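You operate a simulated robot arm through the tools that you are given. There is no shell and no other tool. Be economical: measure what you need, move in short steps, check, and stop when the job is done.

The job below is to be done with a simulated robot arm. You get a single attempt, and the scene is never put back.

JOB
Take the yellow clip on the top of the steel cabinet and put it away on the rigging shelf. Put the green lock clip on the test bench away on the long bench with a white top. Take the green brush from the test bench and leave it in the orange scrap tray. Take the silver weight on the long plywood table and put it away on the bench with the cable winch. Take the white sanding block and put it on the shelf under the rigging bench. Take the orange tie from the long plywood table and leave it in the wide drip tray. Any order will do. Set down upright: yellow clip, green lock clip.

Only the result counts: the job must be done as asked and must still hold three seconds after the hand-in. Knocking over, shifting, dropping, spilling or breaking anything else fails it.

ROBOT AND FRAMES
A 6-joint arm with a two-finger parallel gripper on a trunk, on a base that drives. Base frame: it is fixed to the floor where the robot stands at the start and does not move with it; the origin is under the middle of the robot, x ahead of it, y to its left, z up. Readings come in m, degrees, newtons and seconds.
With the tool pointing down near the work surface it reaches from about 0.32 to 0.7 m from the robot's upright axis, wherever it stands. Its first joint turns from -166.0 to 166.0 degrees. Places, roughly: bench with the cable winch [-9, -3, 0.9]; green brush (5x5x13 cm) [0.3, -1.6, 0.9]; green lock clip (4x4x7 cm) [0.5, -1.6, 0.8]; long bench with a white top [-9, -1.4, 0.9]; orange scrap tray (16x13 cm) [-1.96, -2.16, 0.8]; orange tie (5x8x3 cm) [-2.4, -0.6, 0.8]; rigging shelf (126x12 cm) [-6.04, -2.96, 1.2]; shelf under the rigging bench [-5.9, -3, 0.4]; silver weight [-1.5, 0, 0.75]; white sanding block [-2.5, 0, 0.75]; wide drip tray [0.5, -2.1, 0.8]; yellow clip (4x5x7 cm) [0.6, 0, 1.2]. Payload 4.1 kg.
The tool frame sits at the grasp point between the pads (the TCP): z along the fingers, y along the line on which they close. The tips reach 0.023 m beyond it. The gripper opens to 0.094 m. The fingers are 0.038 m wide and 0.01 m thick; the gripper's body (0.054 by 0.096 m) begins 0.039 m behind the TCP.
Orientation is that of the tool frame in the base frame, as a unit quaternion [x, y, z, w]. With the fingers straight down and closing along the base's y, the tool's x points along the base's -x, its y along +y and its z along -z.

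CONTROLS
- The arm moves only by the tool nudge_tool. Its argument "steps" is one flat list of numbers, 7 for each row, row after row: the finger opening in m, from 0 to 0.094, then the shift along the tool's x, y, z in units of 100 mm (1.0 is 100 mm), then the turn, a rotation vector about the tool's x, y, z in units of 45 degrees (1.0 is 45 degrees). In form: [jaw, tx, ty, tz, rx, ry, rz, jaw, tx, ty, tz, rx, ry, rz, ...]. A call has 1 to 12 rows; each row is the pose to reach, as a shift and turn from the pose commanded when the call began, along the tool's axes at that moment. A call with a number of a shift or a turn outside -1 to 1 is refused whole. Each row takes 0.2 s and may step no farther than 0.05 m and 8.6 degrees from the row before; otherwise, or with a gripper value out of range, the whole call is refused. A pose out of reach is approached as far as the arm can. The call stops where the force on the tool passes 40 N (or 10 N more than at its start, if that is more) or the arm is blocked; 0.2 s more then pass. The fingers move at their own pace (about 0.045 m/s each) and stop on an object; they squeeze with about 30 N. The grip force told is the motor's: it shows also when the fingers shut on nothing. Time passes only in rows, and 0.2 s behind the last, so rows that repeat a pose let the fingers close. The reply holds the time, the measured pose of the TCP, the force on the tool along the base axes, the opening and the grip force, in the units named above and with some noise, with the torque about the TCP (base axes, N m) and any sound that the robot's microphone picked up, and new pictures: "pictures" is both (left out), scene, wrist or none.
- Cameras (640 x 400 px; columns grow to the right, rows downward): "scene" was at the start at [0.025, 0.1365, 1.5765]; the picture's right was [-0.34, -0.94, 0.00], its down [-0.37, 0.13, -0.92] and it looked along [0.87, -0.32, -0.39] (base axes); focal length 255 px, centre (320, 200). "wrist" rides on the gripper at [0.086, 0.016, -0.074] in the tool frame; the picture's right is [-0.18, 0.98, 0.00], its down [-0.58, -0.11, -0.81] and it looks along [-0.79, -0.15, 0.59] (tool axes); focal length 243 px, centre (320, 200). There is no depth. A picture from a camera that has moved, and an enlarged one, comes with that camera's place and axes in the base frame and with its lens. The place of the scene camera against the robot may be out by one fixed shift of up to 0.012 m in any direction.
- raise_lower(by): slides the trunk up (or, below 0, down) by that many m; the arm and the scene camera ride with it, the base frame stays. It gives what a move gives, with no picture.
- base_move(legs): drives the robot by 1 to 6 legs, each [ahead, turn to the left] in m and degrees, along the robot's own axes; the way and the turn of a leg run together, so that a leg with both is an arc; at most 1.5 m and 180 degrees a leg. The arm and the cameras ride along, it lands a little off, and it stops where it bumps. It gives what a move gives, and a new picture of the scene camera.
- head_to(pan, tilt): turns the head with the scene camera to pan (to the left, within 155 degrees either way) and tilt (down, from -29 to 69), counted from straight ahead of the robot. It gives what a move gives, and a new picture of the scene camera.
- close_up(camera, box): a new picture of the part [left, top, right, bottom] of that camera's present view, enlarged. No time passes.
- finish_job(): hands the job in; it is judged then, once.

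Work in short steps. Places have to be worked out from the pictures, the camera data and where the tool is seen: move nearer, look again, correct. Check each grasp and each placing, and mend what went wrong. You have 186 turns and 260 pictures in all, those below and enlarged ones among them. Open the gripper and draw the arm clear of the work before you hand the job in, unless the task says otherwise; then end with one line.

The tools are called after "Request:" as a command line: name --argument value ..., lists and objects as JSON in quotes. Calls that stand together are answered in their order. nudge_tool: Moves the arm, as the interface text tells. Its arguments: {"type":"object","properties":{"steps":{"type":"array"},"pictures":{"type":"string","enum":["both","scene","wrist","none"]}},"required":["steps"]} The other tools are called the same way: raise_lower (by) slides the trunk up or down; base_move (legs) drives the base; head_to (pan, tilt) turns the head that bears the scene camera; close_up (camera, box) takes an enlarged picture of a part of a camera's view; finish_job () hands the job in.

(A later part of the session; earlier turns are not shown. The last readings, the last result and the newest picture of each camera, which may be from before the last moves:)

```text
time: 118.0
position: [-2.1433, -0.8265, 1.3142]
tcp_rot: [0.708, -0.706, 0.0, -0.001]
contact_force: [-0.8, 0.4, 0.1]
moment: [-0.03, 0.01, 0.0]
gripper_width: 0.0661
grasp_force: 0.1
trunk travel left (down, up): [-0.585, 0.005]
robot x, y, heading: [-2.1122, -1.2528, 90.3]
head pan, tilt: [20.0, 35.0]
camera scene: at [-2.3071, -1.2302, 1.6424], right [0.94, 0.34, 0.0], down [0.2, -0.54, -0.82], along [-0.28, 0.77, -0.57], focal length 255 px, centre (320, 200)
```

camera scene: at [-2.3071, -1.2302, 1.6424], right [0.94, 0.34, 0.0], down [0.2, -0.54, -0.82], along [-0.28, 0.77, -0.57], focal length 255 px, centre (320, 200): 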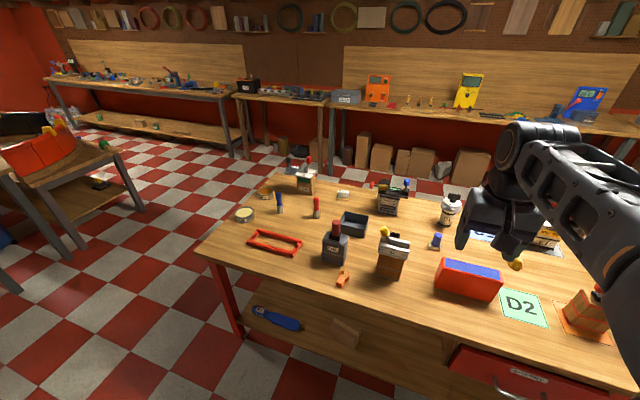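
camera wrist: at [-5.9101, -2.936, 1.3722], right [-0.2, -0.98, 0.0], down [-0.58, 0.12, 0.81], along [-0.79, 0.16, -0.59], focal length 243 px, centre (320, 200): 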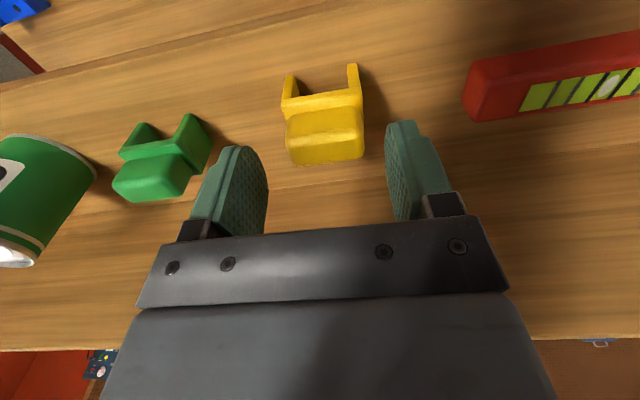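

I see the orange tie at about (-2.45, -0.56) and the white block near (-2.6, 0.06). The tie is close to this side, so I do it first: I shift left in front of it and look closer.

Request:
base_move --legs '[[0, 90], [0.33, 0], [0, -90], [0.17, 0]]'

Request:
head_to --pan 0 --tilt 50

Request:
close_up --camera "scene" --box '[280, 100, 480, 225]'

```text
time: 128.8
position: [-2.4682, -0.6454, 1.3157]
tcp_rot: [-0.705, 0.709, 0.0, 0.0]
contact_force: [-0.4, 0.9, -0.6]
moment: [-0.02, 0.0, 0.01]
gripper_width: 0.066
grasp_force: 0.0
trunk travel left (down, up): [-0.585, 0.005]
robot x, y, heading: [-2.438, -1.076, 89.7]
head pan, tilt: [20.0, 35.0]
camera scene: at [-2.6349, -1.0489, 1.6424], right [0.94, 0.34, 0.0], down [0.19, -0.54, -0.82], along [-0.28, 0.77, -0.57], focal length 255 px, centre (320, 200)
```

scene: 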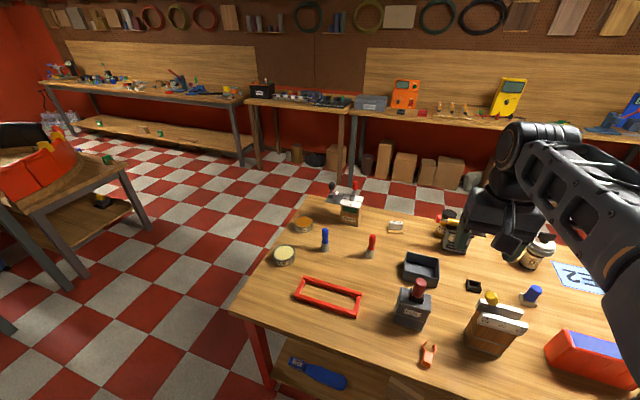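

```text
time: 129.7
position: [-2.4668, -0.6469, 1.3153]
tcp_rot: [-0.705, 0.709, 0.001, 0.001]
contact_force: [-0.2, 0.1, -0.1]
moment: [0.02, 0.0, 0.01]
gripper_width: 0.0662
grasp_force: 0.1
trunk travel left (down, up): [-0.585, 0.005]
robot x, y, heading: [-2.4357, -1.0766, 89.9]
head pan, tilt: [0.0, 50.0]
camera scene: at [-2.6049, -1.0561, 1.6207], right [1.0, 0.0, 0.0], down [0.0, -0.77, -0.64], along [0.0, 0.64, -0.77], focal length 255 px, centre (320, 200)
```

scene: 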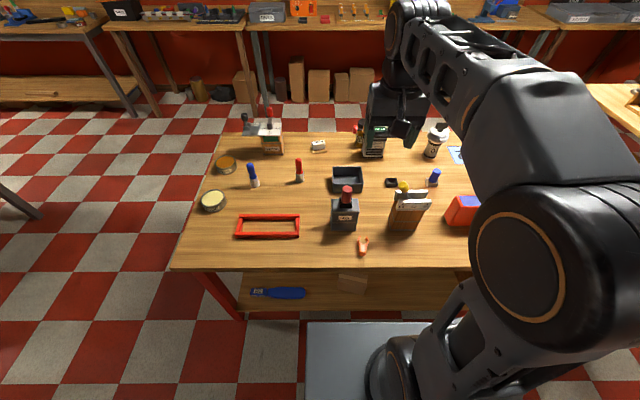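

```text
3.20 times, centred on (380, 162) of scene
camera zoom: at [-2.6049, -1.0561, 1.6207], right [1.0, 0.0, 0.0], down [0.0, -0.77, -0.64], along [0.0, 0.64, -0.77], focal length 817 px, centre (128, 320)
```

zoom: 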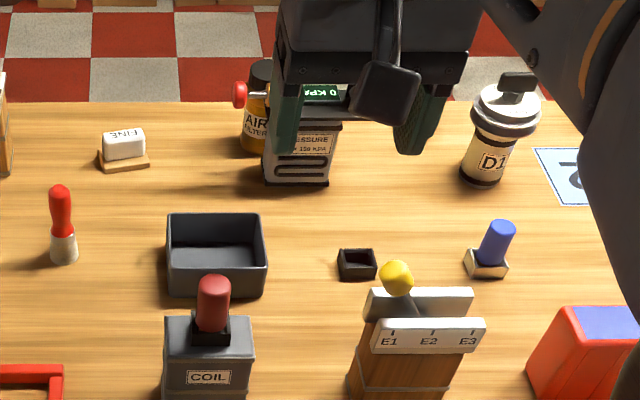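

I enlarge the orange tie.

Request:
close_up --camera "scene" --box '[310, 195, 438, 275]'

```text
5.00 times, centred on (374, 235) of scene
camera zoom: at [-2.6049, -1.0561, 1.6207], right [1.0, 0.0, 0.0], down [0.0, -0.77, -0.64], along [0.0, 0.64, -0.77], focal length 1277 px, centre (50, 25)
```

zoom: 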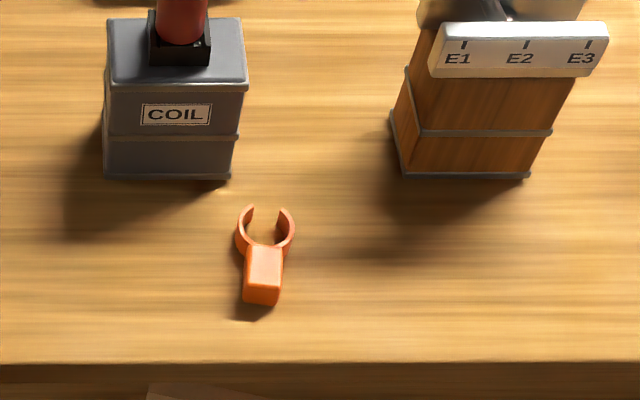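

The tie lies at about (-2.446, -0.59), its block toward me with its long axis along y. I lower the trunk and look with the wrist camera.

Request:
raise_lower --by -0.4

Request:
nudge_tool --steps '[0.066, 0, 0, 0, 0, 0, 0]' --pictures "wrist"

```text
time: 133.5
position: [-2.4669, -0.648, 0.9148]
tcp_rot: [-0.705, 0.709, 0.001, 0.0]
contact_force: [-0.4, 1.1, 0.0]
moment: [-0.01, 0.0, 0.01]
gripper_width: 0.0662
grasp_force: 0.0
trunk travel left (down, up): [-0.185, 0.405]
robot x, y, heading: [-2.4378, -1.0728, 89.9]
head pan, tilt: [0.0, 50.0]
```

```text
time: 133.9
position: [-2.4672, -0.6474, 0.9157]
tcp_rot: [-0.705, 0.709, 0.0, 0.001]
contact_force: [0.2, -0.9, -0.2]
moment: [0.0, 0.03, -0.01]
gripper_width: 0.0659
grasp_force: 0.0
trunk travel left (down, up): [-0.185, 0.405]
robot x, y, heading: [-2.4339, -1.0782, 89.6]
head pan, tilt: [0.0, 50.0]
camera wrist: at [-2.4837, -0.7354, 0.9911], right [-0.98, 0.19, 0.0], down [0.11, 0.58, 0.81], along [0.15, 0.79, -0.59], focal length 243 px, centre (320, 200)
```

wrist: 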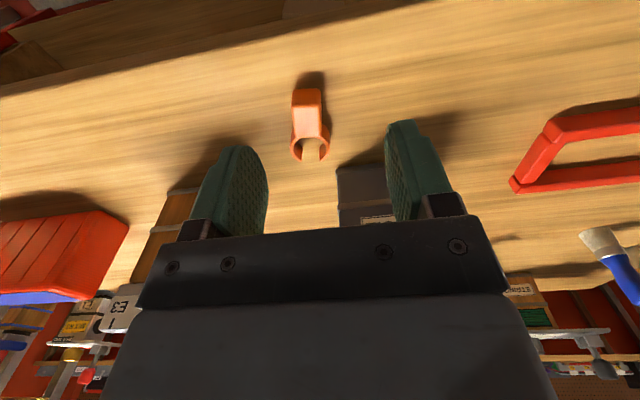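

The tie's block is at about (-2.445, -0.59), and the table is at z≈0.75. I move over it, then go down.

Request:
nudge_tool --steps '[0.066, -0.3, -0.11, 0.2, 0, 0, 0, 0.066, -0.59, -0.22, 0.4, 0, 0, 0, 0.066, -0.59, -0.22, 0.85, 0, 0, 0]' --pictures "wrist"

```text
time: 134.7
position: [-2.4466, -0.5876, 0.8299]
tcp_rot: [-0.705, 0.709, 0.0, 0.0]
contact_force: [0.4, -0.2, -0.9]
moment: [-0.04, 0.0, 0.01]
gripper_width: 0.0658
grasp_force: 0.1
trunk travel left (down, up): [-0.185, 0.405]
robot x, y, heading: [-2.4368, -1.0764, 89.9]
head pan, tilt: [0.0, 50.0]
camera wrist: at [-2.4627, -0.6758, 0.9063], right [-0.98, 0.19, 0.0], down [0.11, 0.58, 0.81], along [0.15, 0.79, -0.59], focal length 243 px, centre (320, 200)
```

wrist: 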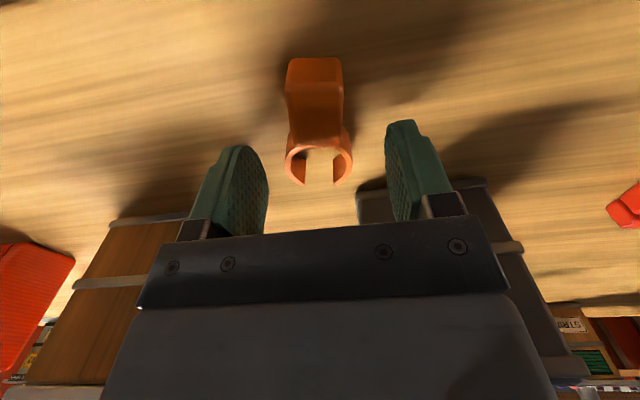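

Well aligned. I go down to z≈0.778 and close.

Request:
nudge_tool --steps '[0.066, 0.03, -0.03, 0.3, 0, 0, 0, 0.066, 0.03, -0.03, 0.5, 0, 0, 0, 0.066, 0.03, -0.03, 0.52, 0, 0, 0, 0.01, 0.03, -0.03, 0.52, 0, 0, 0, 0.01, 0.03, -0.03, 0.52, 0, 0, 0, 0.01, 0.03, -0.03, 0.52, 0, 0, 0]' --pictures "wrist"

```text
time: 135.2
position: [-2.4433, -0.5915, 0.803]
tcp_rot: [-0.705, 0.709, 0.008, 0.007]
contact_force: [-0.4, -10.4, 17.6]
moment: [-0.58, -0.12, -0.18]
gripper_width: 0.066
grasp_force: 0.0
trunk travel left (down, up): [-0.185, 0.405]
robot x, y, heading: [-2.4374, -1.0756, 89.7]
head pan, tilt: [0.0, 50.0]
stopped in row 2: the force on the tool passed its limit at 56 N (the readings are from after the stop); the commanded pose is now the measured one
camera wrist: at [-2.4603, -0.6803, 0.8777], right [-0.98, 0.19, 0.0], down [0.11, 0.56, 0.82], along [0.15, 0.8, -0.58], focal length 243 px, centre (320, 200)
```

wrist: 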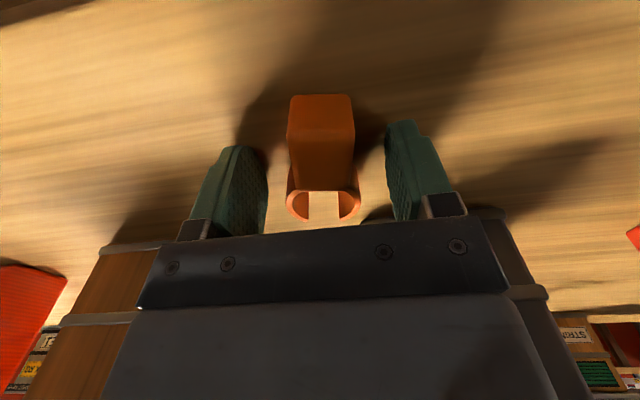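

The tips touched the table: it is at z≈0.78, higher than I assumed. The block's centre is then about 13 mm nearer; I raise slightly, move back, and close.

Request:
nudge_tool --steps '[0.066, 0, 0, -0.05, 0, 0, 0, 0.066, 0.13, 0, -0.04, 0, 0, 0, 0.01, 0.13, 0, -0.03, 0, 0, 0, 0.01, 0.13, 0, -0.03, 0, 0, 0, 0.01, 0.13, 0, -0.03, 0, 0, 0, 0.01, 0.13, 0, -0.03, 0, 0, 0]' --pictures "wrist"

```text
time: 136.6
position: [-2.4441, -0.6024, 0.8035]
tcp_rot: [-0.705, 0.709, 0.006, 0.006]
contact_force: [1.5, 0.9, 4.4]
moment: [-0.07, -0.13, 0.02]
gripper_width: 0.0251
grasp_force: 30.2
trunk travel left (down, up): [-0.185, 0.405]
robot x, y, heading: [-2.4356, -1.0774, 89.8]
head pan, tilt: [0.0, 50.0]
camera wrist: at [-2.4598, -0.6915, 0.8779], right [-0.98, 0.19, 0.0], down [0.11, 0.57, 0.82], along [0.15, 0.8, -0.58], focal length 243 px, centre (320, 200)
```

wrist: 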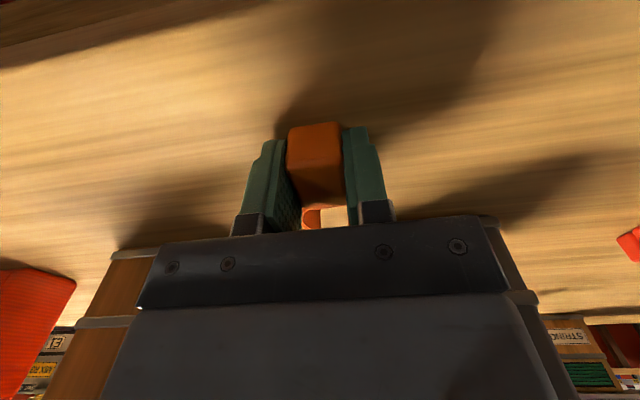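

The tie is gripped (25 mm). I lift it, draw back, raise the trunk, and drive to the test bench in front of the drip tray.

Request:
nudge_tool --steps '[0.01, 0, 0, -0.4, 0, 0, 0, 0.01, 0.2, 0, -0.8, 0, 0, 0, 0.01, 0.6, 0, -1.0, 0, 0, 0, 0.01, 1.0, 0, -1.0, 0, 0, 0]' --pictures "wrist"

Request:
raise_lower --by 0.3

Request:
base_move --legs '[[-0.2, 0], [0, -90], [1.5, 0], [0.5, 0]]'

```text
time: 137.6
position: [-2.4455, -0.7043, 0.9025]
tcp_rot: [-0.705, 0.709, 0.006, 0.006]
contact_force: [0.0, 0.6, -0.3]
moment: [-0.05, -0.02, -0.02]
gripper_width: 0.0251
grasp_force: 30.2
trunk travel left (down, up): [-0.185, 0.405]
robot x, y, heading: [-2.4357, -1.076, 89.9]
head pan, tilt: [0.0, 50.0]
camera wrist: at [-2.4607, -0.7934, 0.9768], right [-0.98, 0.19, 0.0], down [0.11, 0.57, 0.82], along [0.15, 0.8, -0.58], focal length 243 px, centre (320, 200)
```

wrist: 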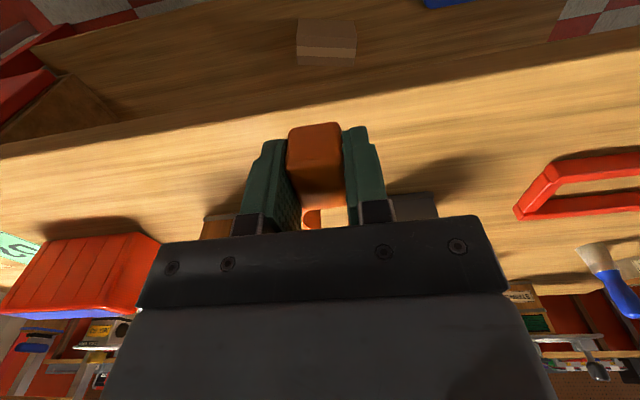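

```text
time: 140.6
position: [-2.444, -0.7034, 1.2016]
tcp_rot: [-0.705, 0.709, 0.006, 0.006]
contact_force: [-0.2, 0.4, -0.4]
moment: [0.0, -0.02, 0.0]
gripper_width: 0.0252
grasp_force: 30.2
trunk travel left (down, up): [-0.485, 0.105]
robot x, y, heading: [-2.4417, -1.0757, 89.9]
head pan, tilt: [0.0, 50.0]
```

```text
time: 155.6
position: [-0.0587, -1.3006, 1.2022]
tcp_rot: [0.01, 1.0, 0.0, 0.009]
contact_force: [-0.6, 0.3, 0.3]
moment: [0.0, 0.02, 0.02]
gripper_width: 0.0249
grasp_force: 29.8
trunk travel left (down, up): [-0.485, 0.105]
robot x, y, heading: [-0.4298, -1.3035, -1.3]
head pan, tilt: [0.0, 50.0]
camera scene: at [-0.4124, -1.135, 1.5207], right [-0.02, -1.0, 0.0], down [-0.77, 0.02, -0.64], along [0.64, -0.01, -0.77], focal length 255 px, centre (320, 200)
```

scene: 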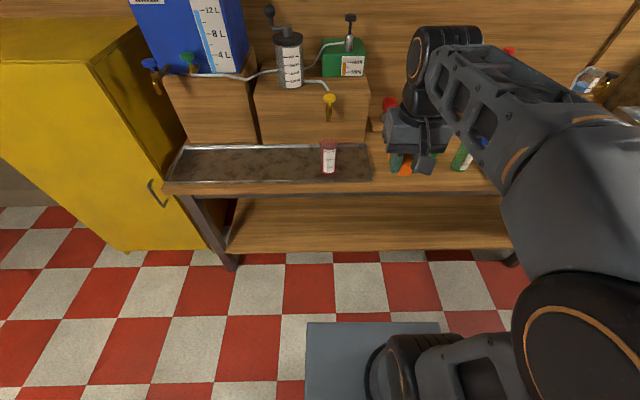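

I look to the right along the test bench to find the drip tray.

Request:
head_to --pan -55 --tilt 32

```text
time: 156.9
position: [-0.0586, -1.2997, 1.2023]
tcp_rot: [0.01, 1.0, 0.0, 0.008]
contact_force: [0.1, 0.4, -0.6]
moment: [-0.01, -0.01, 0.01]
gripper_width: 0.025
grasp_force: 29.7
trunk travel left (down, up): [-0.485, 0.105]
robot x, y, heading: [-0.4316, -1.3036, -1.1]
head pan, tilt: [-55.0, 32.0]
camera scene: at [-0.4396, -1.2078, 1.547], right [-0.83, -0.56, 0.0], down [-0.3, 0.44, -0.85], along [0.47, -0.7, -0.53], focal length 255 px, centre (320, 200)
```

scene: 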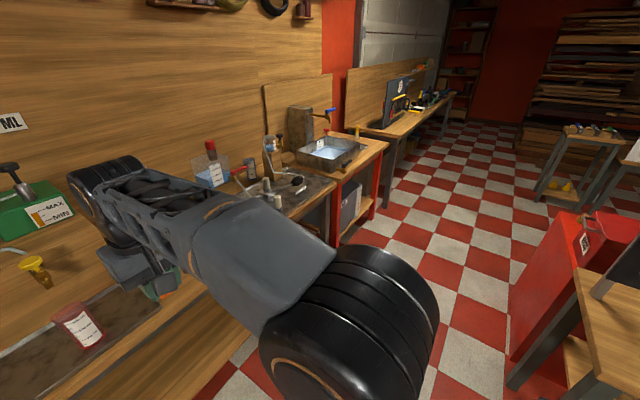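

The dark drip tray is near (0.45, -2.15). I drive in front of it.

Request:
base_move --legs '[[0, -67], [0.8, 0], [0, 68]]'

Request:
head_to --pan 0 --tilt 45

```text
time: 167.0
position: [0.2423, -2.0274, 1.2022]
tcp_rot: [-0.002, 1.0, 0.0, 0.008]
contact_force: [-0.3, -0.1, -0.5]
moment: [-0.01, 0.02, -0.02]
gripper_width: 0.025
grasp_force: 30.0
trunk travel left (down, up): [-0.485, 0.105]
robot x, y, heading: [-0.1321, -2.0331, 0.3]
head pan, tilt: [-55.0, 32.0]
camera scene: at [-0.1407, -1.944, 1.547], right [-0.82, -0.58, 0.0], down [-0.31, 0.43, -0.85], along [0.49, -0.69, -0.53], focal length 255 px, centre (320, 200)
```

scene: 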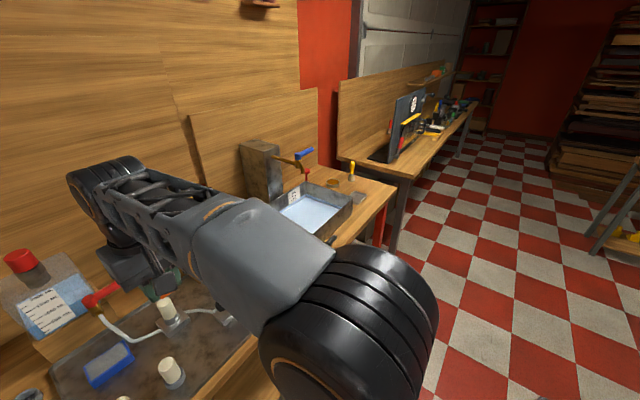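

```text
time: 168.2
position: [0.2416, -2.0281, 1.2026]
tcp_rot: [-0.003, 1.0, 0.0, 0.009]
contact_force: [0.2, 0.5, 0.7]
moment: [0.01, 0.01, 0.02]
gripper_width: 0.0253
grasp_force: 29.5
trunk travel left (down, up): [-0.485, 0.105]
robot x, y, heading: [-0.1294, -2.0366, 0.2]
head pan, tilt: [0.0, 45.0]
camera scene: at [-0.1111, -1.8706, 1.5276], right [0.0, -1.0, 0.0], down [-0.71, 0.0, -0.71], along [0.71, 0.0, -0.71], focal length 255 px, centre (320, 200)
```

scene: 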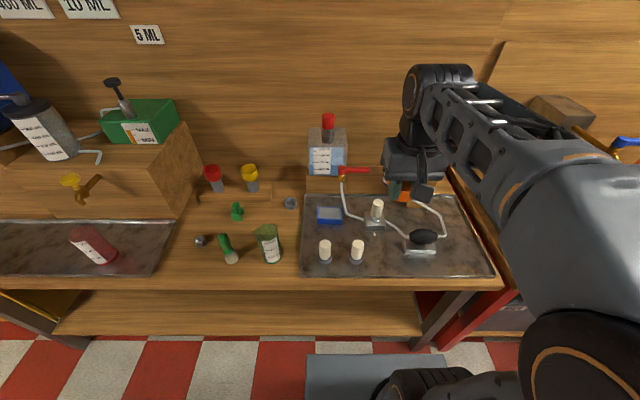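

Clear view of the tray, the green lock clip, and the green brush. I enlarge the drip tray to find a free spot.

Request:
close_up --camera "scene" --box '[290, 170, 514, 310]'

Request:
close_up --camera "scene" --box '[170, 180, 298, 260]'

```text
2.86 times, centred on (402, 240) of scene
camera zoom: at [-0.1111, -1.8706, 1.5276], right [0.0, -1.0, 0.0], down [-0.71, 0.0, -0.71], along [0.71, 0.0, -0.71], focal length 730 px, centre (86, 86)
```

zoom: 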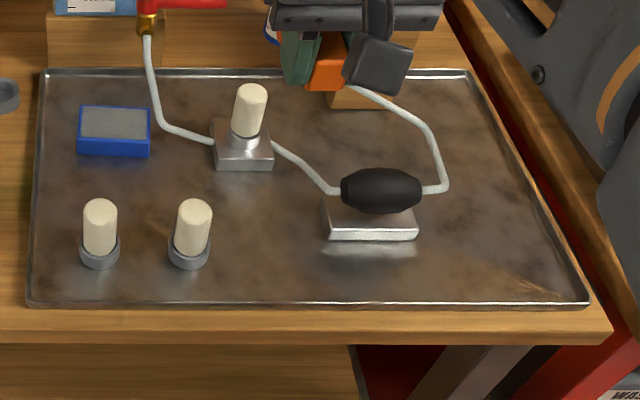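

```text
5.00 times, centred on (234, 220) of scene
camera zoom: at [-0.1111, -1.8706, 1.5276], right [0.0, -1.0, 0.0], down [-0.71, 0.0, -0.71], along [0.71, 0.0, -0.71], focal length 1277 px, centre (750, 100)
```

zoom: 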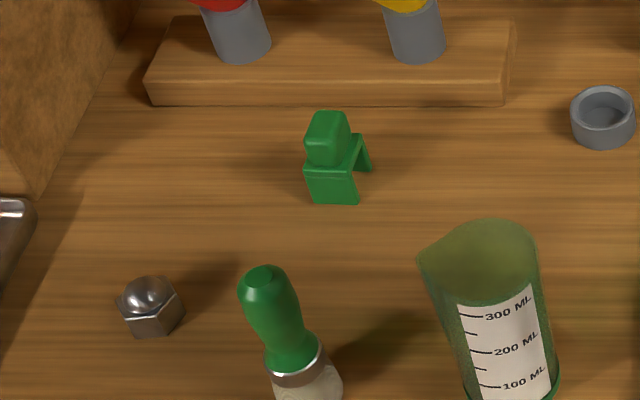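

The free spot is at the tray's front right, near (0.33, -2.35), right of the black bulb. I move the tie there at height first.

Request:
nudge_tool --steps '[0.01, -0.15, -0.4, 0, 0, 0, 0, 0.01, -0.3, -0.8, 0, 0, 0, 0, 0.01, -0.4, -1.0, 0, 0, 0, 0]' --pictures "none"

Request:
nudge_tool --steps '[0.01, -0.15, -0.4, 0, 0, 0, 0, 0.01, -0.3, -0.8, 0, 0, 0, 0, 0.01, -0.4, -1.0, 0, 0, 0, 0]' --pictures "none"

Request:
nudge_tool --steps '[0.01, 0, -0.4, 0, 0, 0, 0, 0.01, 0, -0.8, 0, 0, 0, 0, 0.01, 0, -1.0, 0, 0, 0, 0]' --pictures "none"

Request:
raise_lower --by -0.22

Request:
nudge_tool --steps '[0.01, 0, -0.2, 0, 0, 0, 0]' --pictures "both"

```text
time: 169.0
position: [0.284, -2.1268, 1.2025]
tcp_rot: [-0.003, 1.0, 0.0, 0.009]
contact_force: [-0.3, -0.3, -0.1]
moment: [0.0, 0.01, -0.03]
gripper_width: 0.025
grasp_force: 30.1
trunk travel left (down, up): [-0.485, 0.105]
robot x, y, heading: [-0.1312, -2.0363, 0.6]
head pan, tilt: [0.0, 45.0]
```

```text
time: 169.8
position: [0.3234, -2.227, 1.2037]
tcp_rot: [-0.002, 1.0, 0.0, 0.009]
contact_force: [0.9, -0.5, -1.1]
moment: [-0.03, 0.0, -0.01]
gripper_width: 0.025
grasp_force: 29.7
trunk travel left (down, up): [-0.485, 0.105]
robot x, y, heading: [-0.1284, -2.0361, 0.5]
head pan, tilt: [0.0, 45.0]
```

```text
time: 170.6
position: [0.3219, -2.3266, 1.2026]
tcp_rot: [-0.002, 1.0, -0.001, 0.009]
contact_force: [0.9, -1.7, 0.0]
moment: [-0.04, 0.02, -0.01]
gripper_width: 0.025
grasp_force: 30.4
trunk travel left (down, up): [-0.485, 0.105]
robot x, y, heading: [-0.1312, -2.0345, 0.3]
head pan, tilt: [0.0, 45.0]
```

```text
time: 173.0
position: [0.3213, -2.3268, 0.9839]
tcp_rot: [-0.002, 1.0, -0.001, 0.009]
contact_force: [-0.5, 0.4, 0.1]
moment: [0.0, 0.02, 0.01]
gripper_width: 0.025
grasp_force: 29.6
trunk travel left (down, up): [-0.265, 0.325]
robot x, y, heading: [-0.1263, -2.0385, 0.4]
head pan, tilt: [0.0, 45.0]
```

```text
time: 173.4
position: [0.3223, -2.3453, 0.984]
tcp_rot: [-0.002, 1.0, 0.0, 0.009]
contact_force: [-0.6, -1.0, -0.2]
moment: [0.0, 0.04, 0.03]
gripper_width: 0.025
grasp_force: 30.1
trunk travel left (down, up): [-0.265, 0.325]
robot x, y, heading: [-0.1311, -2.0399, -0.0]
head pan, tilt: [0.0, 45.0]
camera scene: at [-0.1111, -1.8704, 1.3076], right [0.0, -1.0, 0.0], down [-0.71, 0.0, -0.71], along [0.71, 0.0, -0.71], focal length 255 px, centre (320, 200)
camera wrist: at [0.234, -2.3319, 1.0578], right [0.18, 0.98, 0.0], down [0.57, -0.11, 0.82], along [0.8, -0.14, -0.58], focal length 243 px, centre (320, 200)
```

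scene: 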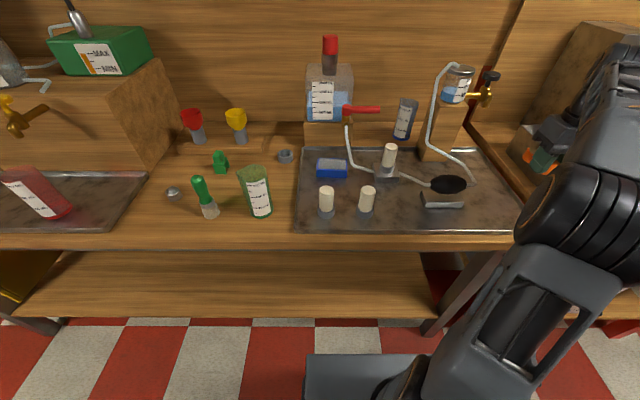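
wrist: 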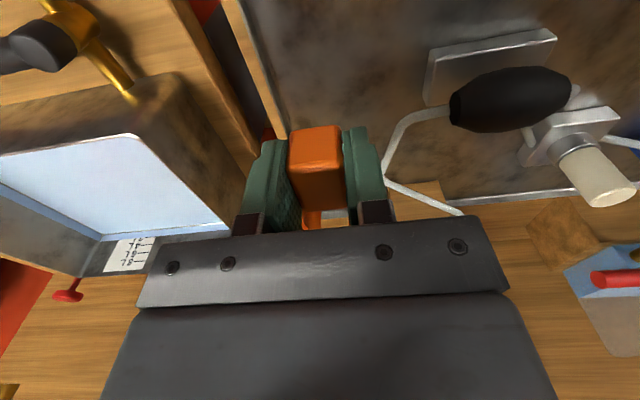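

The spot (0.335, -2.33) lies between the tray's right rim (y≈-2.41) and the bulb's base (y≈-2.24). I lower toward it.

Request:
nudge_tool --steps '[0.01, -0.05, 0.08, 0.4, 0, 0, 0, 0.01, -0.1, 0.13, 0.8, 0, 0, 0, 0.01, -0.1, 0.13, 1.0, 0, 0, 0]' --pictures "wrist"

Request:
nudge_tool --steps '[0.01, 0, 0, 0.2, 0, 0, 0, 0.01, 0, 0, 0.35, 0, 0, 0, 0.01, 0, 0, 0.43, 0, 0, 0, 0.01, 0, 0, 0.49, 0, 0, 0, 0.01, 0, 0, 0.54, 0, 0, 0, 0.01, 0, 0, 0.59, 0, 0, 0, 0.01, 0, 0, 0.64, 0, 0, 0, 0.01, 0, 0, 0.69, 0, 0, 0, 0.01, 0, 0, 0.74, 0, 0, 0, 0.01, 0, 0, 0.79, 0, 0, 0, 0.01, 0, 0, 0.84, 0, 0, 0]' --pictures "both"

```text
time: 174.2
position: [0.3338, -2.3323, 0.8846]
tcp_rot: [-0.003, 1.0, 0.0, 0.008]
contact_force: [0.0, -0.1, -0.9]
moment: [0.01, -0.02, 0.0]
gripper_width: 0.0248
grasp_force: 30.2
trunk travel left (down, up): [-0.265, 0.325]
robot x, y, heading: [-0.1297, -2.0372, 0.3]
head pan, tilt: [0.0, 45.0]
camera wrist: at [0.2465, -2.3187, 0.9578], right [0.18, 0.98, 0.0], down [0.57, -0.11, 0.82], along [0.8, -0.14, -0.58], focal length 243 px, centre (320, 200)
```

wrist: 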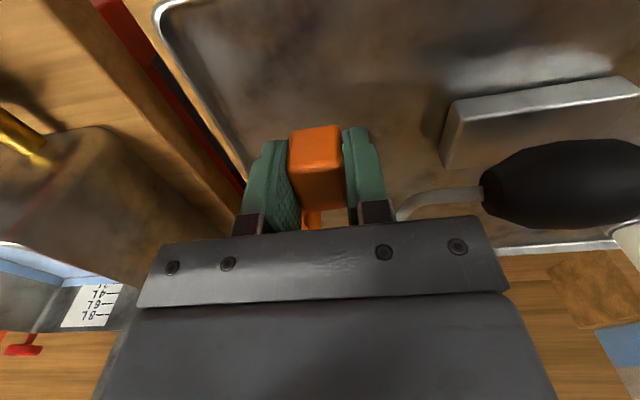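

```text
time: 175.7
position: [0.3338, -2.333, 0.8275]
tcp_rot: [-0.002, 1.0, -0.003, 0.014]
contact_force: [-7.3, 4.8, 14.4]
moment: [0.43, 0.44, 0.12]
gripper_width: 0.0252
grasp_force: 30.0
trunk travel left (down, up): [-0.265, 0.325]
robot x, y, heading: [-0.1313, -2.0368, 0.1]
head pan, tilt: [0.0, 45.0]
stopped in row 7: the force on the tool passed its limit at 45 N (the readings are from after the stop); the commanded pose is now the measured one
camera scene: at [-0.1131, -1.8694, 1.3075], right [0.0, -1.0, 0.0], down [-0.71, 0.0, -0.71], along [0.71, 0.0, -0.71], focal length 255 px, centre (320, 200)
camera wrist: at [0.2458, -2.3188, 0.9022], right [0.18, 0.98, 0.0], down [0.56, -0.1, 0.82], along [0.81, -0.15, -0.57], focal length 243 px, centre (320, 200)
```

scene: 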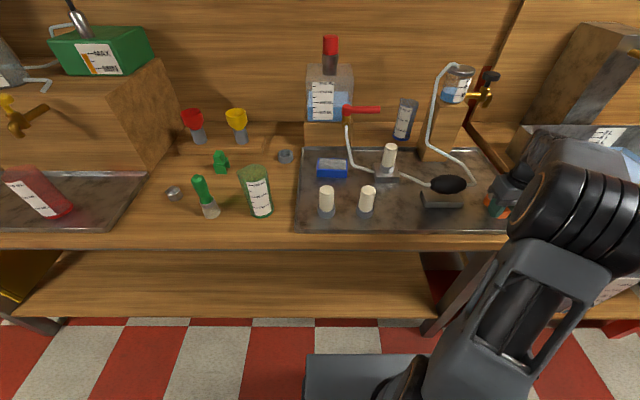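
wrist: 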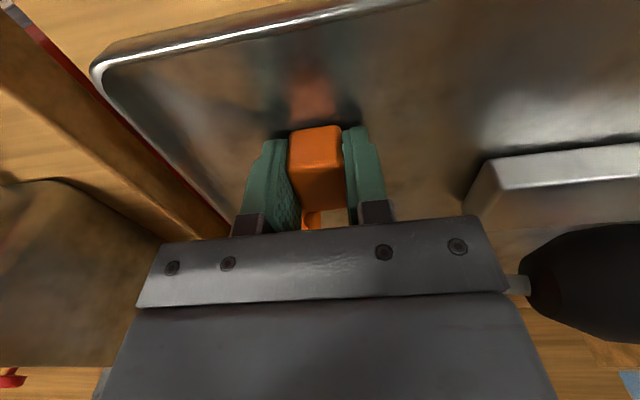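

The tie touches the tray floor (z≈0.803). I ease up 2 mm, open and lift.

Request:
nudge_tool --steps '[0.025, 0, 0, -0.03, 0, 0, 0, 0.05, 0, 0, -0.03, 0, 0, 0, 0.05, 0, 0, -0.03, 0, 0, 0, 0.05, 0, 0, -0.3, 0, 0, 0, 0.05, 0, 0, -0.7, 0, 0, 0, 0.05, 0, 0, -1.0, 0, 0, 0]' --pictures "wrist"

```text
time: 177.1
position: [0.3334, -2.3347, 0.9274]
tcp_rot: [-0.003, 1.0, -0.002, 0.013]
contact_force: [-0.2, -0.2, -0.4]
moment: [-0.01, 0.01, -0.02]
gripper_width: 0.05
grasp_force: 0.0
trunk travel left (down, up): [-0.265, 0.325]
robot x, y, heading: [-0.1303, -2.0384, 0.2]
head pan, tilt: [0.0, 45.0]
camera wrist: at [0.246, -2.32, 1.0008], right [0.18, 0.98, 0.0], down [0.56, -0.1, 0.82], along [0.81, -0.15, -0.57], focal length 243 px, centre (320, 200)
```

wrist: 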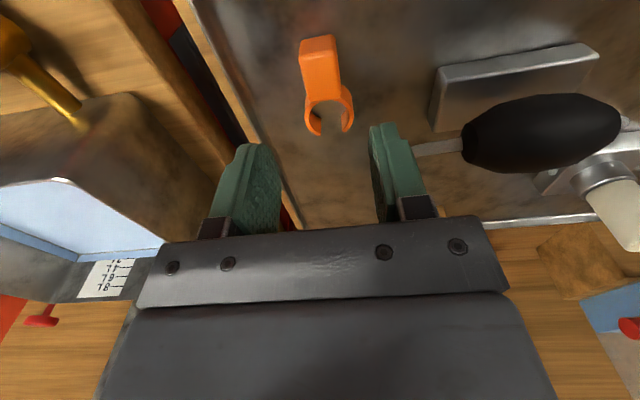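

The tie lies in the tray. Next the brush, standing at about (0.335, -1.59). I raise the trunk and drive 0.745 m along the bench so the gripper comes over it.

Request:
raise_lower --by 0.3

Request:
base_move --legs '[[-0.25, 0], [0, 90], [0.745, 0], [0, -90], [0.25, 0]]'

Request:
nudge_tool --steps '[0.07, 0, 0, 0, 0, 0, 0]' --pictures "wrist"

```text
time: 180.1
position: [0.3346, -2.3343, 1.2281]
tcp_rot: [-0.003, 1.0, -0.003, 0.012]
contact_force: [-0.7, 0.2, 0.0]
moment: [0.01, -0.01, -0.03]
gripper_width: 0.0502
grasp_force: 0.1
trunk travel left (down, up): [-0.565, 0.025]
robot x, y, heading: [-0.1324, -2.0373, 0.3]
head pan, tilt: [0.0, 45.0]
```

```text
time: 194.7
position: [0.3329, -1.5841, 1.2256]
tcp_rot: [-0.007, 1.0, -0.003, 0.012]
contact_force: [0.1, -0.4, 0.1]
moment: [0.03, 0.04, 0.02]
gripper_width: 0.0499
grasp_force: 0.1
trunk travel left (down, up): [-0.565, 0.025]
robot x, y, heading: [-0.1352, -1.2947, 0.8]
head pan, tilt: [0.0, 45.0]
camera scene: at [-0.1162, -1.1238, 1.6076], right [0.01, -1.0, 0.0], down [-0.71, -0.01, -0.71], along [0.71, 0.01, -0.71], focal length 255 px, centre (320, 200)
```

scene: 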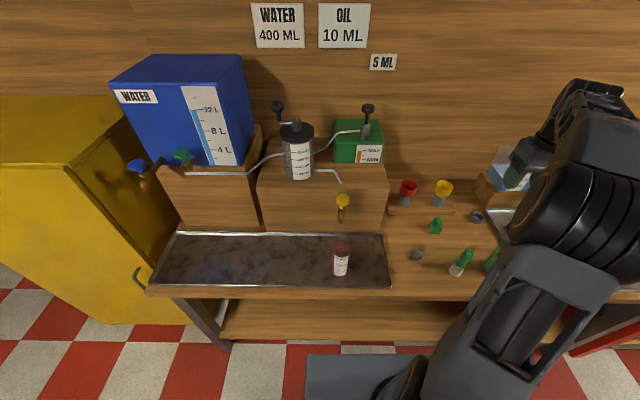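

```text
time: 195.1
position: [0.3327, -1.5845, 1.2273]
tcp_rot: [-0.007, 1.0, -0.002, 0.012]
contact_force: [-0.6, 0.2, -0.3]
moment: [-0.02, -0.01, 0.01]
gripper_width: 0.0702
grasp_force: 0.1
trunk travel left (down, up): [-0.565, 0.025]
robot x, y, heading: [-0.1351, -1.2957, 1.0]
head pan, tilt: [0.0, 45.0]
camera wrist: at [0.2441, -1.57, 1.3005], right [0.17, 0.99, 0.0], down [0.56, -0.1, 0.82], along [0.81, -0.14, -0.57], focal length 243 px, centre (320, 200)
```

wrist: 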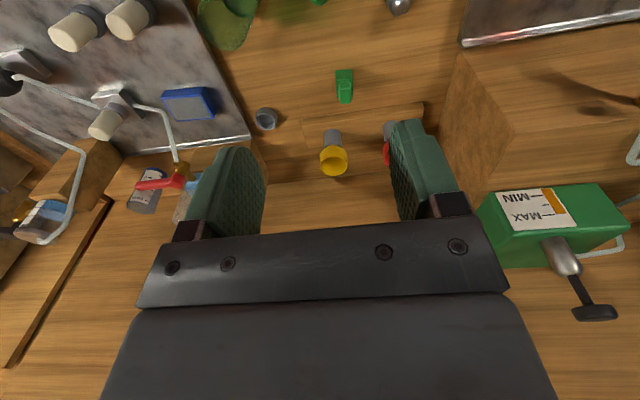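

The brush is just at the image's top edge, near (0.345, -1.59). I lower the trunk 0.22 m and look.

Request:
raise_lower --by -0.2

Request:
nudge_tool --steps '[0.07, 0.3, 0, 0, 0, 0, 0]' --pictures "wrist"

```text
time: 197.2
position: [0.3325, -1.583, 1.0268]
tcp_rot: [-0.007, 1.0, -0.002, 0.011]
contact_force: [0.2, 0.4, -0.9]
moment: [0.01, 0.05, -0.02]
gripper_width: 0.0702
grasp_force: 0.1
trunk travel left (down, up): [-0.365, 0.225]
robot x, y, heading: [-0.1319, -1.2915, 0.6]
head pan, tilt: [0.0, 45.0]
```

```text
time: 197.6
position: [0.3025, -1.5831, 1.0265]
tcp_rot: [-0.006, 1.0, -0.002, 0.012]
contact_force: [1.4, 0.6, 0.0]
moment: [0.04, -0.01, 0.0]
gripper_width: 0.0699
grasp_force: 0.0
trunk travel left (down, up): [-0.365, 0.225]
robot x, y, heading: [-0.1335, -1.2932, 0.9]
head pan, tilt: [0.0, 45.0]
camera wrist: at [0.2142, -1.5704, 1.1009], right [0.17, 0.99, 0.0], down [0.56, -0.1, 0.82], along [0.81, -0.14, -0.57], focal length 243 px, centre (320, 200)
```

wrist: 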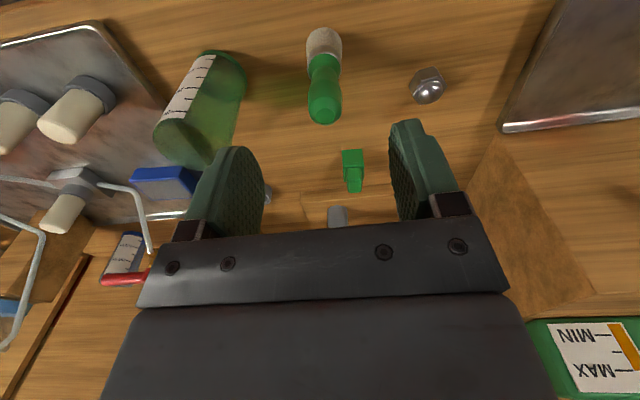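

The brush stands at (0.331, -1.587). I move over it and come down around the handle.

Request:
nudge_tool --steps '[0.07, -0.29, -0.04, 0, 0, 0, 0, 0.07, -0.29, -0.04, 0.4, 0, 0, 0, 0.07, -0.29, -0.04, 0.8, 0, 0, 0, 0.07, -0.29, -0.04, 1.0, 0, 0, 0]' --pictures "wrist"

```text
time: 198.6
position: [0.3343, -1.5886, 0.926]
tcp_rot: [-0.008, 1.0, -0.003, 0.013]
contact_force: [-0.2, -0.3, 0.4]
moment: [-0.02, -0.02, 0.01]
gripper_width: 0.0697
grasp_force: 0.0
trunk travel left (down, up): [-0.365, 0.225]
robot x, y, heading: [-0.1314, -1.2917, 0.8]
head pan, tilt: [0.0, 45.0]
camera wrist: at [0.2452, -1.5746, 0.999], right [0.17, 0.99, 0.0], down [0.56, -0.1, 0.82], along [0.81, -0.14, -0.57], focal length 243 px, centre (320, 200)
```

wrist: 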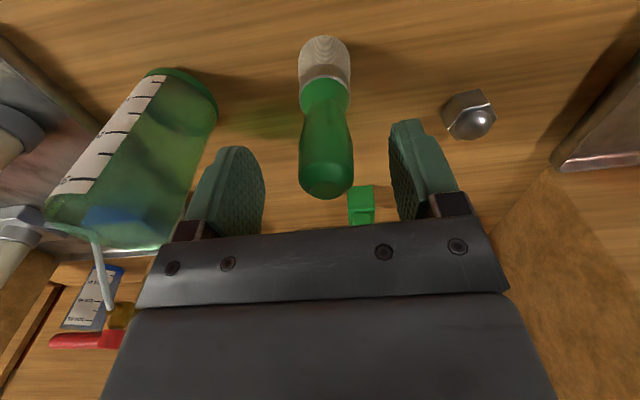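

The handle is between the fingers. I lower 35 mm, and close.

Request:
nudge_tool --steps '[0.06, 0, 0.02, 0.15, 0, 0, 0, 0.06, 0, 0.02, 0.35, 0, 0, 0, 0.01, 0, 0.02, 0.35, 0, 0, 0, 0.01, 0, 0.02, 0.35, 0, 0, 0, 0.01, 0, 0.02, 0.35, 0, 0, 0]' --pictures "wrist"

```text
time: 199.8
position: [0.3352, -1.5851, 0.8914]
tcp_rot: [-0.007, 1.0, -0.003, 0.013]
contact_force: [-0.7, 0.3, 0.6]
moment: [-0.05, -0.01, 0.04]
gripper_width: 0.0299
grasp_force: 30.1
trunk travel left (down, up): [-0.365, 0.225]
robot x, y, heading: [-0.1358, -1.2958, 0.6]
head pan, tilt: [0.0, 45.0]
camera wrist: at [0.247, -1.5718, 0.9652], right [0.17, 0.99, 0.0], down [0.56, -0.1, 0.82], along [0.81, -0.14, -0.57], focal length 243 px, centre (320, 200)
```

wrist: 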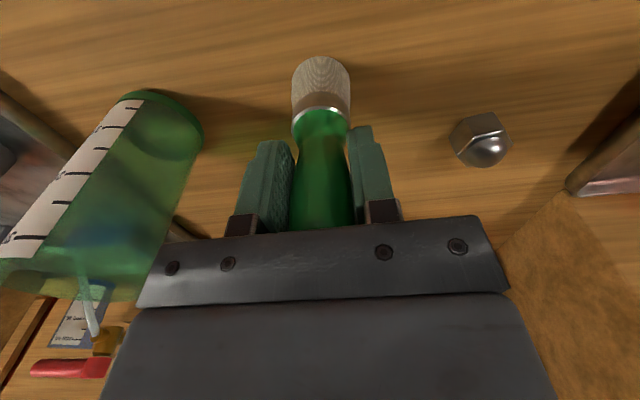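

The brush is held (30 mm). I lift it and drive to the pegboard bench with the scrap tray.

Request:
nudge_tool --steps '[0.01, 0, 0, -0.4, 0, 0, 0, 0.01, 0, 0, -0.8, 0, 0, 0, 0.01, 0, 0, -1.0, 0, 0, 0]' --pictures "none"

Request:
raise_lower --by 0.2

Request:
base_move --legs '[[-0.3, 0], [0, 179], [1.24, 0], [0, 90], [0.2, 0]]'

Request:
head_to --pan -20 --tilt 35

```text
time: 200.6
position: [0.3311, -1.5857, 0.9915]
tcp_rot: [-0.007, 1.0, -0.002, 0.012]
contact_force: [0.4, -0.4, -0.5]
moment: [-0.05, 0.0, 0.0]
gripper_width: 0.0295
grasp_force: 30.1
trunk travel left (down, up): [-0.365, 0.225]
robot x, y, heading: [-0.1329, -1.2888, 0.9]
head pan, tilt: [0.0, 45.0]
```

```text
time: 202.8
position: [0.3316, -1.585, 1.1909]
tcp_rot: [-0.007, 1.0, -0.003, 0.012]
contact_force: [-0.3, 0.5, -1.2]
moment: [-0.03, 0.01, -0.03]
gripper_width: 0.0299
grasp_force: 29.6
trunk travel left (down, up): [-0.565, 0.025]
robot x, y, heading: [-0.1347, -1.2911, 0.8]
head pan, tilt: [0.0, 45.0]
```

```text
time: 223.0
position: [-1.9642, -1.9664, 1.1898]
tcp_rot: [0.71, 0.704, -0.01, 0.007]
contact_force: [0.1, 0.1, -1.3]
moment: [0.05, -0.01, 0.0]
gripper_width: 0.0292
grasp_force: 30.3
trunk travel left (down, up): [-0.565, 0.025]
robot x, y, heading: [-1.6658, -1.5045, -90.1]
head pan, tilt: [0.0, 45.0]
camera scene: at [-1.4972, -1.5271, 1.6076], right [-1.0, 0.01, 0.0], down [0.01, 0.71, -0.71], along [-0.01, -0.71, -0.71], focal length 255 px, centre (320, 200)
```

scene: 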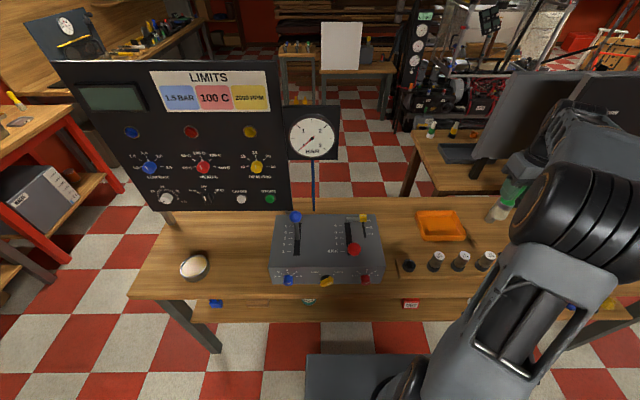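

```text
time: 223.8
position: [-1.9629, -1.9644, 1.1904]
tcp_rot: [0.71, 0.704, -0.01, 0.007]
contact_force: [-0.3, -0.5, 0.1]
moment: [-0.02, 0.01, 0.01]
gripper_width: 0.0291
grasp_force: 29.6
trunk travel left (down, up): [-0.565, 0.025]
robot x, y, heading: [-1.6638, -1.5062, -90.3]
head pan, tilt: [-20.0, 35.0]
camera scene: at [-1.5272, -1.5275, 1.6224], right [-0.94, 0.35, 0.0], down [0.2, 0.54, -0.82], along [-0.29, -0.77, -0.57], focal length 255 px, centre (320, 200)
```

scene: 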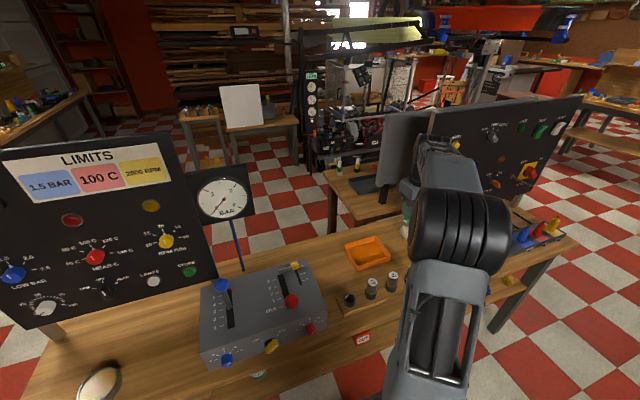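

The orange scrap tray is at about (-1.985, -2.18). I drive 0.15 m forward and look with the wrist camera.

Request:
base_move --legs '[[0.15, 0]]'

Request:
nudge_tool --steps '[0.01, -0.3, 0, 0.4, 0, 0, 0, 0.01, -0.5, 0, 0.8, 0, 0, 0]' --pictures "wrist"

```text
time: 225.2
position: [-1.9647, -2.117, 1.1911]
tcp_rot: [0.709, 0.705, -0.01, 0.007]
contact_force: [0.7, -0.1, -1.0]
moment: [0.04, 0.05, -0.01]
gripper_width: 0.0293
grasp_force: 29.5
trunk travel left (down, up): [-0.565, 0.025]
robot x, y, heading: [-1.6633, -1.654, -90.3]
head pan, tilt: [-20.0, 35.0]
camera scene: at [-1.5285, -1.6792, 1.6224], right [-0.94, 0.35, 0.0], down [0.2, 0.54, -0.82], along [-0.29, -0.77, -0.57], focal length 255 px, centre (320, 200)
```

scene: 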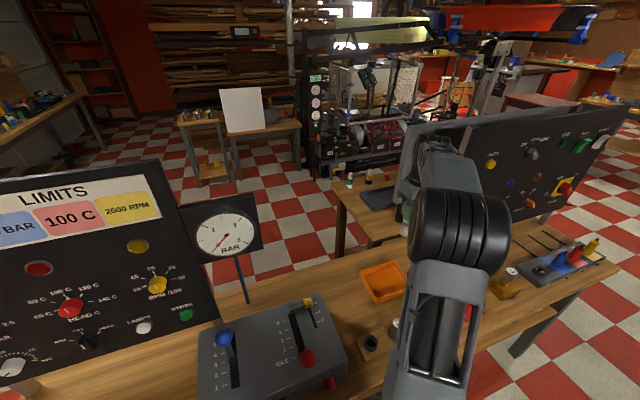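

```text
time: 225.8
position: [-1.9657, -2.1676, 1.1105]
tcp_rot: [0.71, 0.704, -0.011, 0.008]
contact_force: [0.0, -0.4, -0.5]
moment: [0.0, 0.01, -0.01]
gripper_width: 0.0291
grasp_force: 30.7
trunk travel left (down, up): [-0.565, 0.025]
robot x, y, heading: [-1.6606, -1.6559, -90.3]
head pan, tilt: [-20.0, 35.0]
camera wrist: at [-1.9476, -2.0817, 1.1847], right [0.98, -0.19, 0.0], down [-0.11, -0.56, 0.82], along [-0.16, -0.81, -0.57], focal length 243 px, centre (320, 200)
```

wrist: 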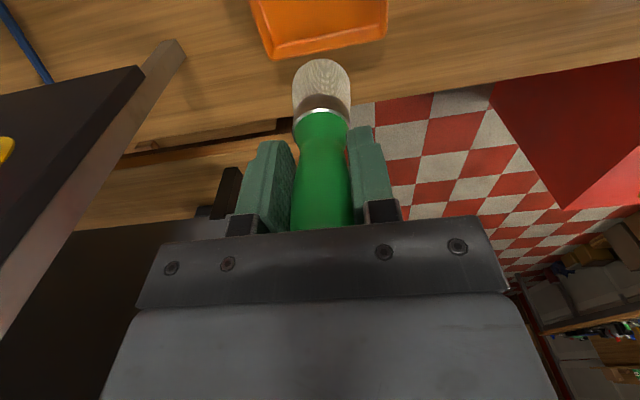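

The tray's centre is about (-1.97, -2.172), just under the gripper. I lower in two stages.

Request:
nudge_tool --steps '[0.01, -0.03, 0, 0.4, 0, 0, 0, 0.01, -0.03, 0, 0.8, 0, 0, 0, 0.01, -0.03, 0, 1.0, 0, 0, 0]' --pictures "both"

```text
time: 226.6
position: [-1.967, -2.1723, 1.0121]
tcp_rot: [0.709, 0.705, -0.011, 0.007]
contact_force: [-0.1, 0.0, -1.3]
moment: [0.02, -0.01, 0.01]
gripper_width: 0.0292
grasp_force: 30.2
trunk travel left (down, up): [-0.565, 0.025]
robot x, y, heading: [-1.6628, -1.655, -90.7]
head pan, tilt: [-20.0, 35.0]
camera scene: at [-1.5285, -1.6782, 1.6224], right [-0.94, 0.35, 0.0], down [0.2, 0.54, -0.82], along [-0.29, -0.77, -0.57], focal length 255 px, centre (320, 200)
camera wrist: at [-1.9482, -2.086, 1.0856], right [0.98, -0.19, 0.0], down [-0.11, -0.56, 0.82], along [-0.16, -0.81, -0.57], focal length 243 px, centre (320, 200)
```

scene: 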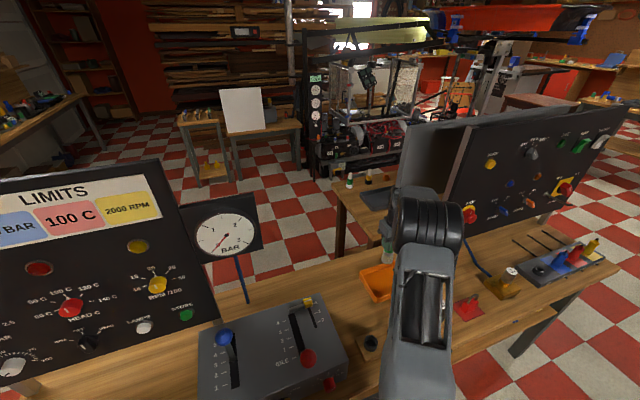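
wrist: 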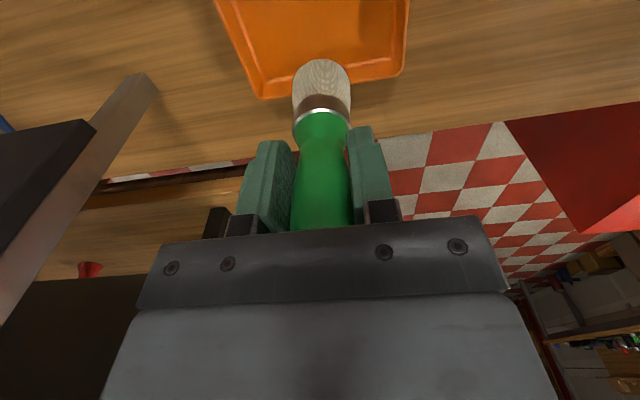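

Aligned over the tray, with clearance to the panel post. I lower slowly until the brush touches.

Request:
nudge_tool --steps '[0.01, 0, 0, 0.4, 0, 0, 0, 0.01, 0, 0, 0.75, 0, 0, 0, 0.01, 0, 0, 0.85, 0, 0, 0, 0.01, 0, 0, 0.9, 0, 0, 0, 0.01, 0, 0, 0.95, 0, 0, 0, 0.01, 0, 0, 1.0, 0, 0, 0]' --pictures "none"

Request:
nudge_tool --steps '[0.01, 0, 0, 0.04, 0, 0, 0, 0.01, 0, 0, 0.08, 0, 0, 0, 0.01, 0, 0, 0.12, 0, 0, 0, 0.01, 0, 0, 0.16, 0, 0, 0, 0.01, 0, 0, 0.2, 0, 0, 0, 0.01, 0, 0, 0.24, 0, 0, 0, 0.01, 0, 0, 0.28, 0, 0, 0]' --pictures "wrist"

```text
time: 228.0
position: [-1.9674, -2.1757, 0.9127]
tcp_rot: [0.71, 0.704, -0.01, 0.006]
contact_force: [0.0, -0.5, -0.1]
moment: [0.0, 0.0, -0.01]
gripper_width: 0.0288
grasp_force: 30.4
trunk travel left (down, up): [-0.565, 0.025]
robot x, y, heading: [-1.6598, -1.655, -90.6]
head pan, tilt: [-20.0, 35.0]
```

```text
time: 229.6
position: [-1.9673, -2.1758, 0.8893]
tcp_rot: [0.709, 0.705, -0.015, 0.009]
contact_force: [-0.2, 1.6, 40.8]
moment: [-0.19, -0.35, -0.02]
gripper_width: 0.0293
grasp_force: 30.0
trunk travel left (down, up): [-0.565, 0.025]
robot x, y, heading: [-1.6583, -1.6527, -90.3]
head pan, tilt: [-20.0, 35.0]
camera wrist: at [-1.9493, -2.0894, 0.9621], right [0.98, -0.19, 0.0], down [-0.1, -0.55, 0.83], along [-0.16, -0.81, -0.56], focal length 243 px, centre (320, 200)
```

wrist: 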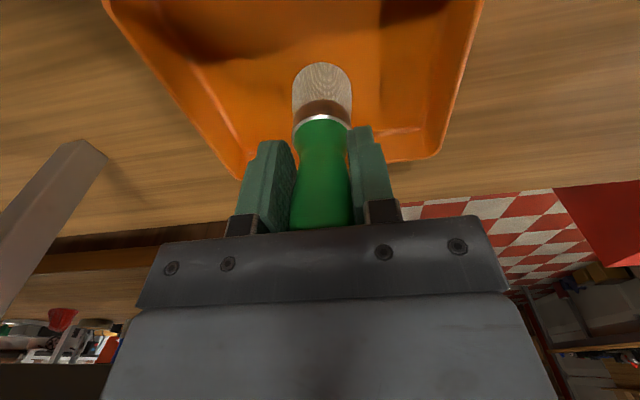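

It stands on the tray floor. I ease off the pressure, open and lift.

Request:
nudge_tool --steps '[0.01, 0, 0, -0.04, 0, 0, 0, 0.06, 0, 0, -0.04, 0, 0, 0, 0.06, 0, 0, -0.04, 0, 0, 0, 0.06, 0, 0, -0.04, 0, 0, 0, 0.06, 0, 0, -0.4, 0, 0, 0, 0.06, 0, 0, -0.8, 0, 0, 0, 0.06, 0, 0, -1.0, 0, 0, 0]' --pictures "wrist"

```text
time: 231.2
position: [-1.9679, -2.1722, 0.985]
tcp_rot: [0.71, 0.704, -0.01, 0.007]
contact_force: [-0.4, -0.2, 0.5]
moment: [0.0, 0.02, 0.01]
gripper_width: 0.06
grasp_force: 0.1
trunk travel left (down, up): [-0.565, 0.025]
robot x, y, heading: [-1.6587, -1.6537, -90.5]
head pan, tilt: [-20.0, 35.0]
camera wrist: at [-1.9498, -2.0865, 1.0586], right [0.98, -0.19, 0.0], down [-0.11, -0.56, 0.82], along [-0.16, -0.81, -0.57], focal length 243 px, centre (320, 200)
```

wrist: 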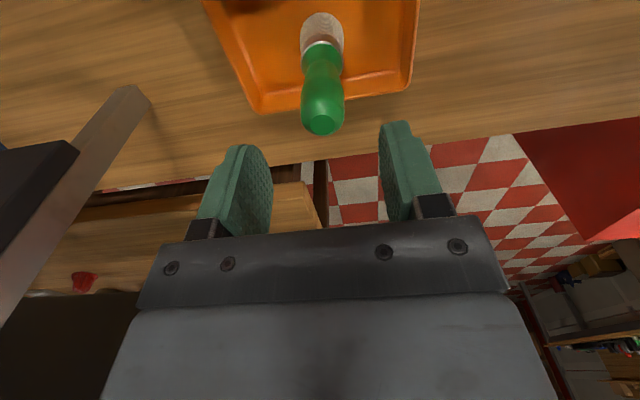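

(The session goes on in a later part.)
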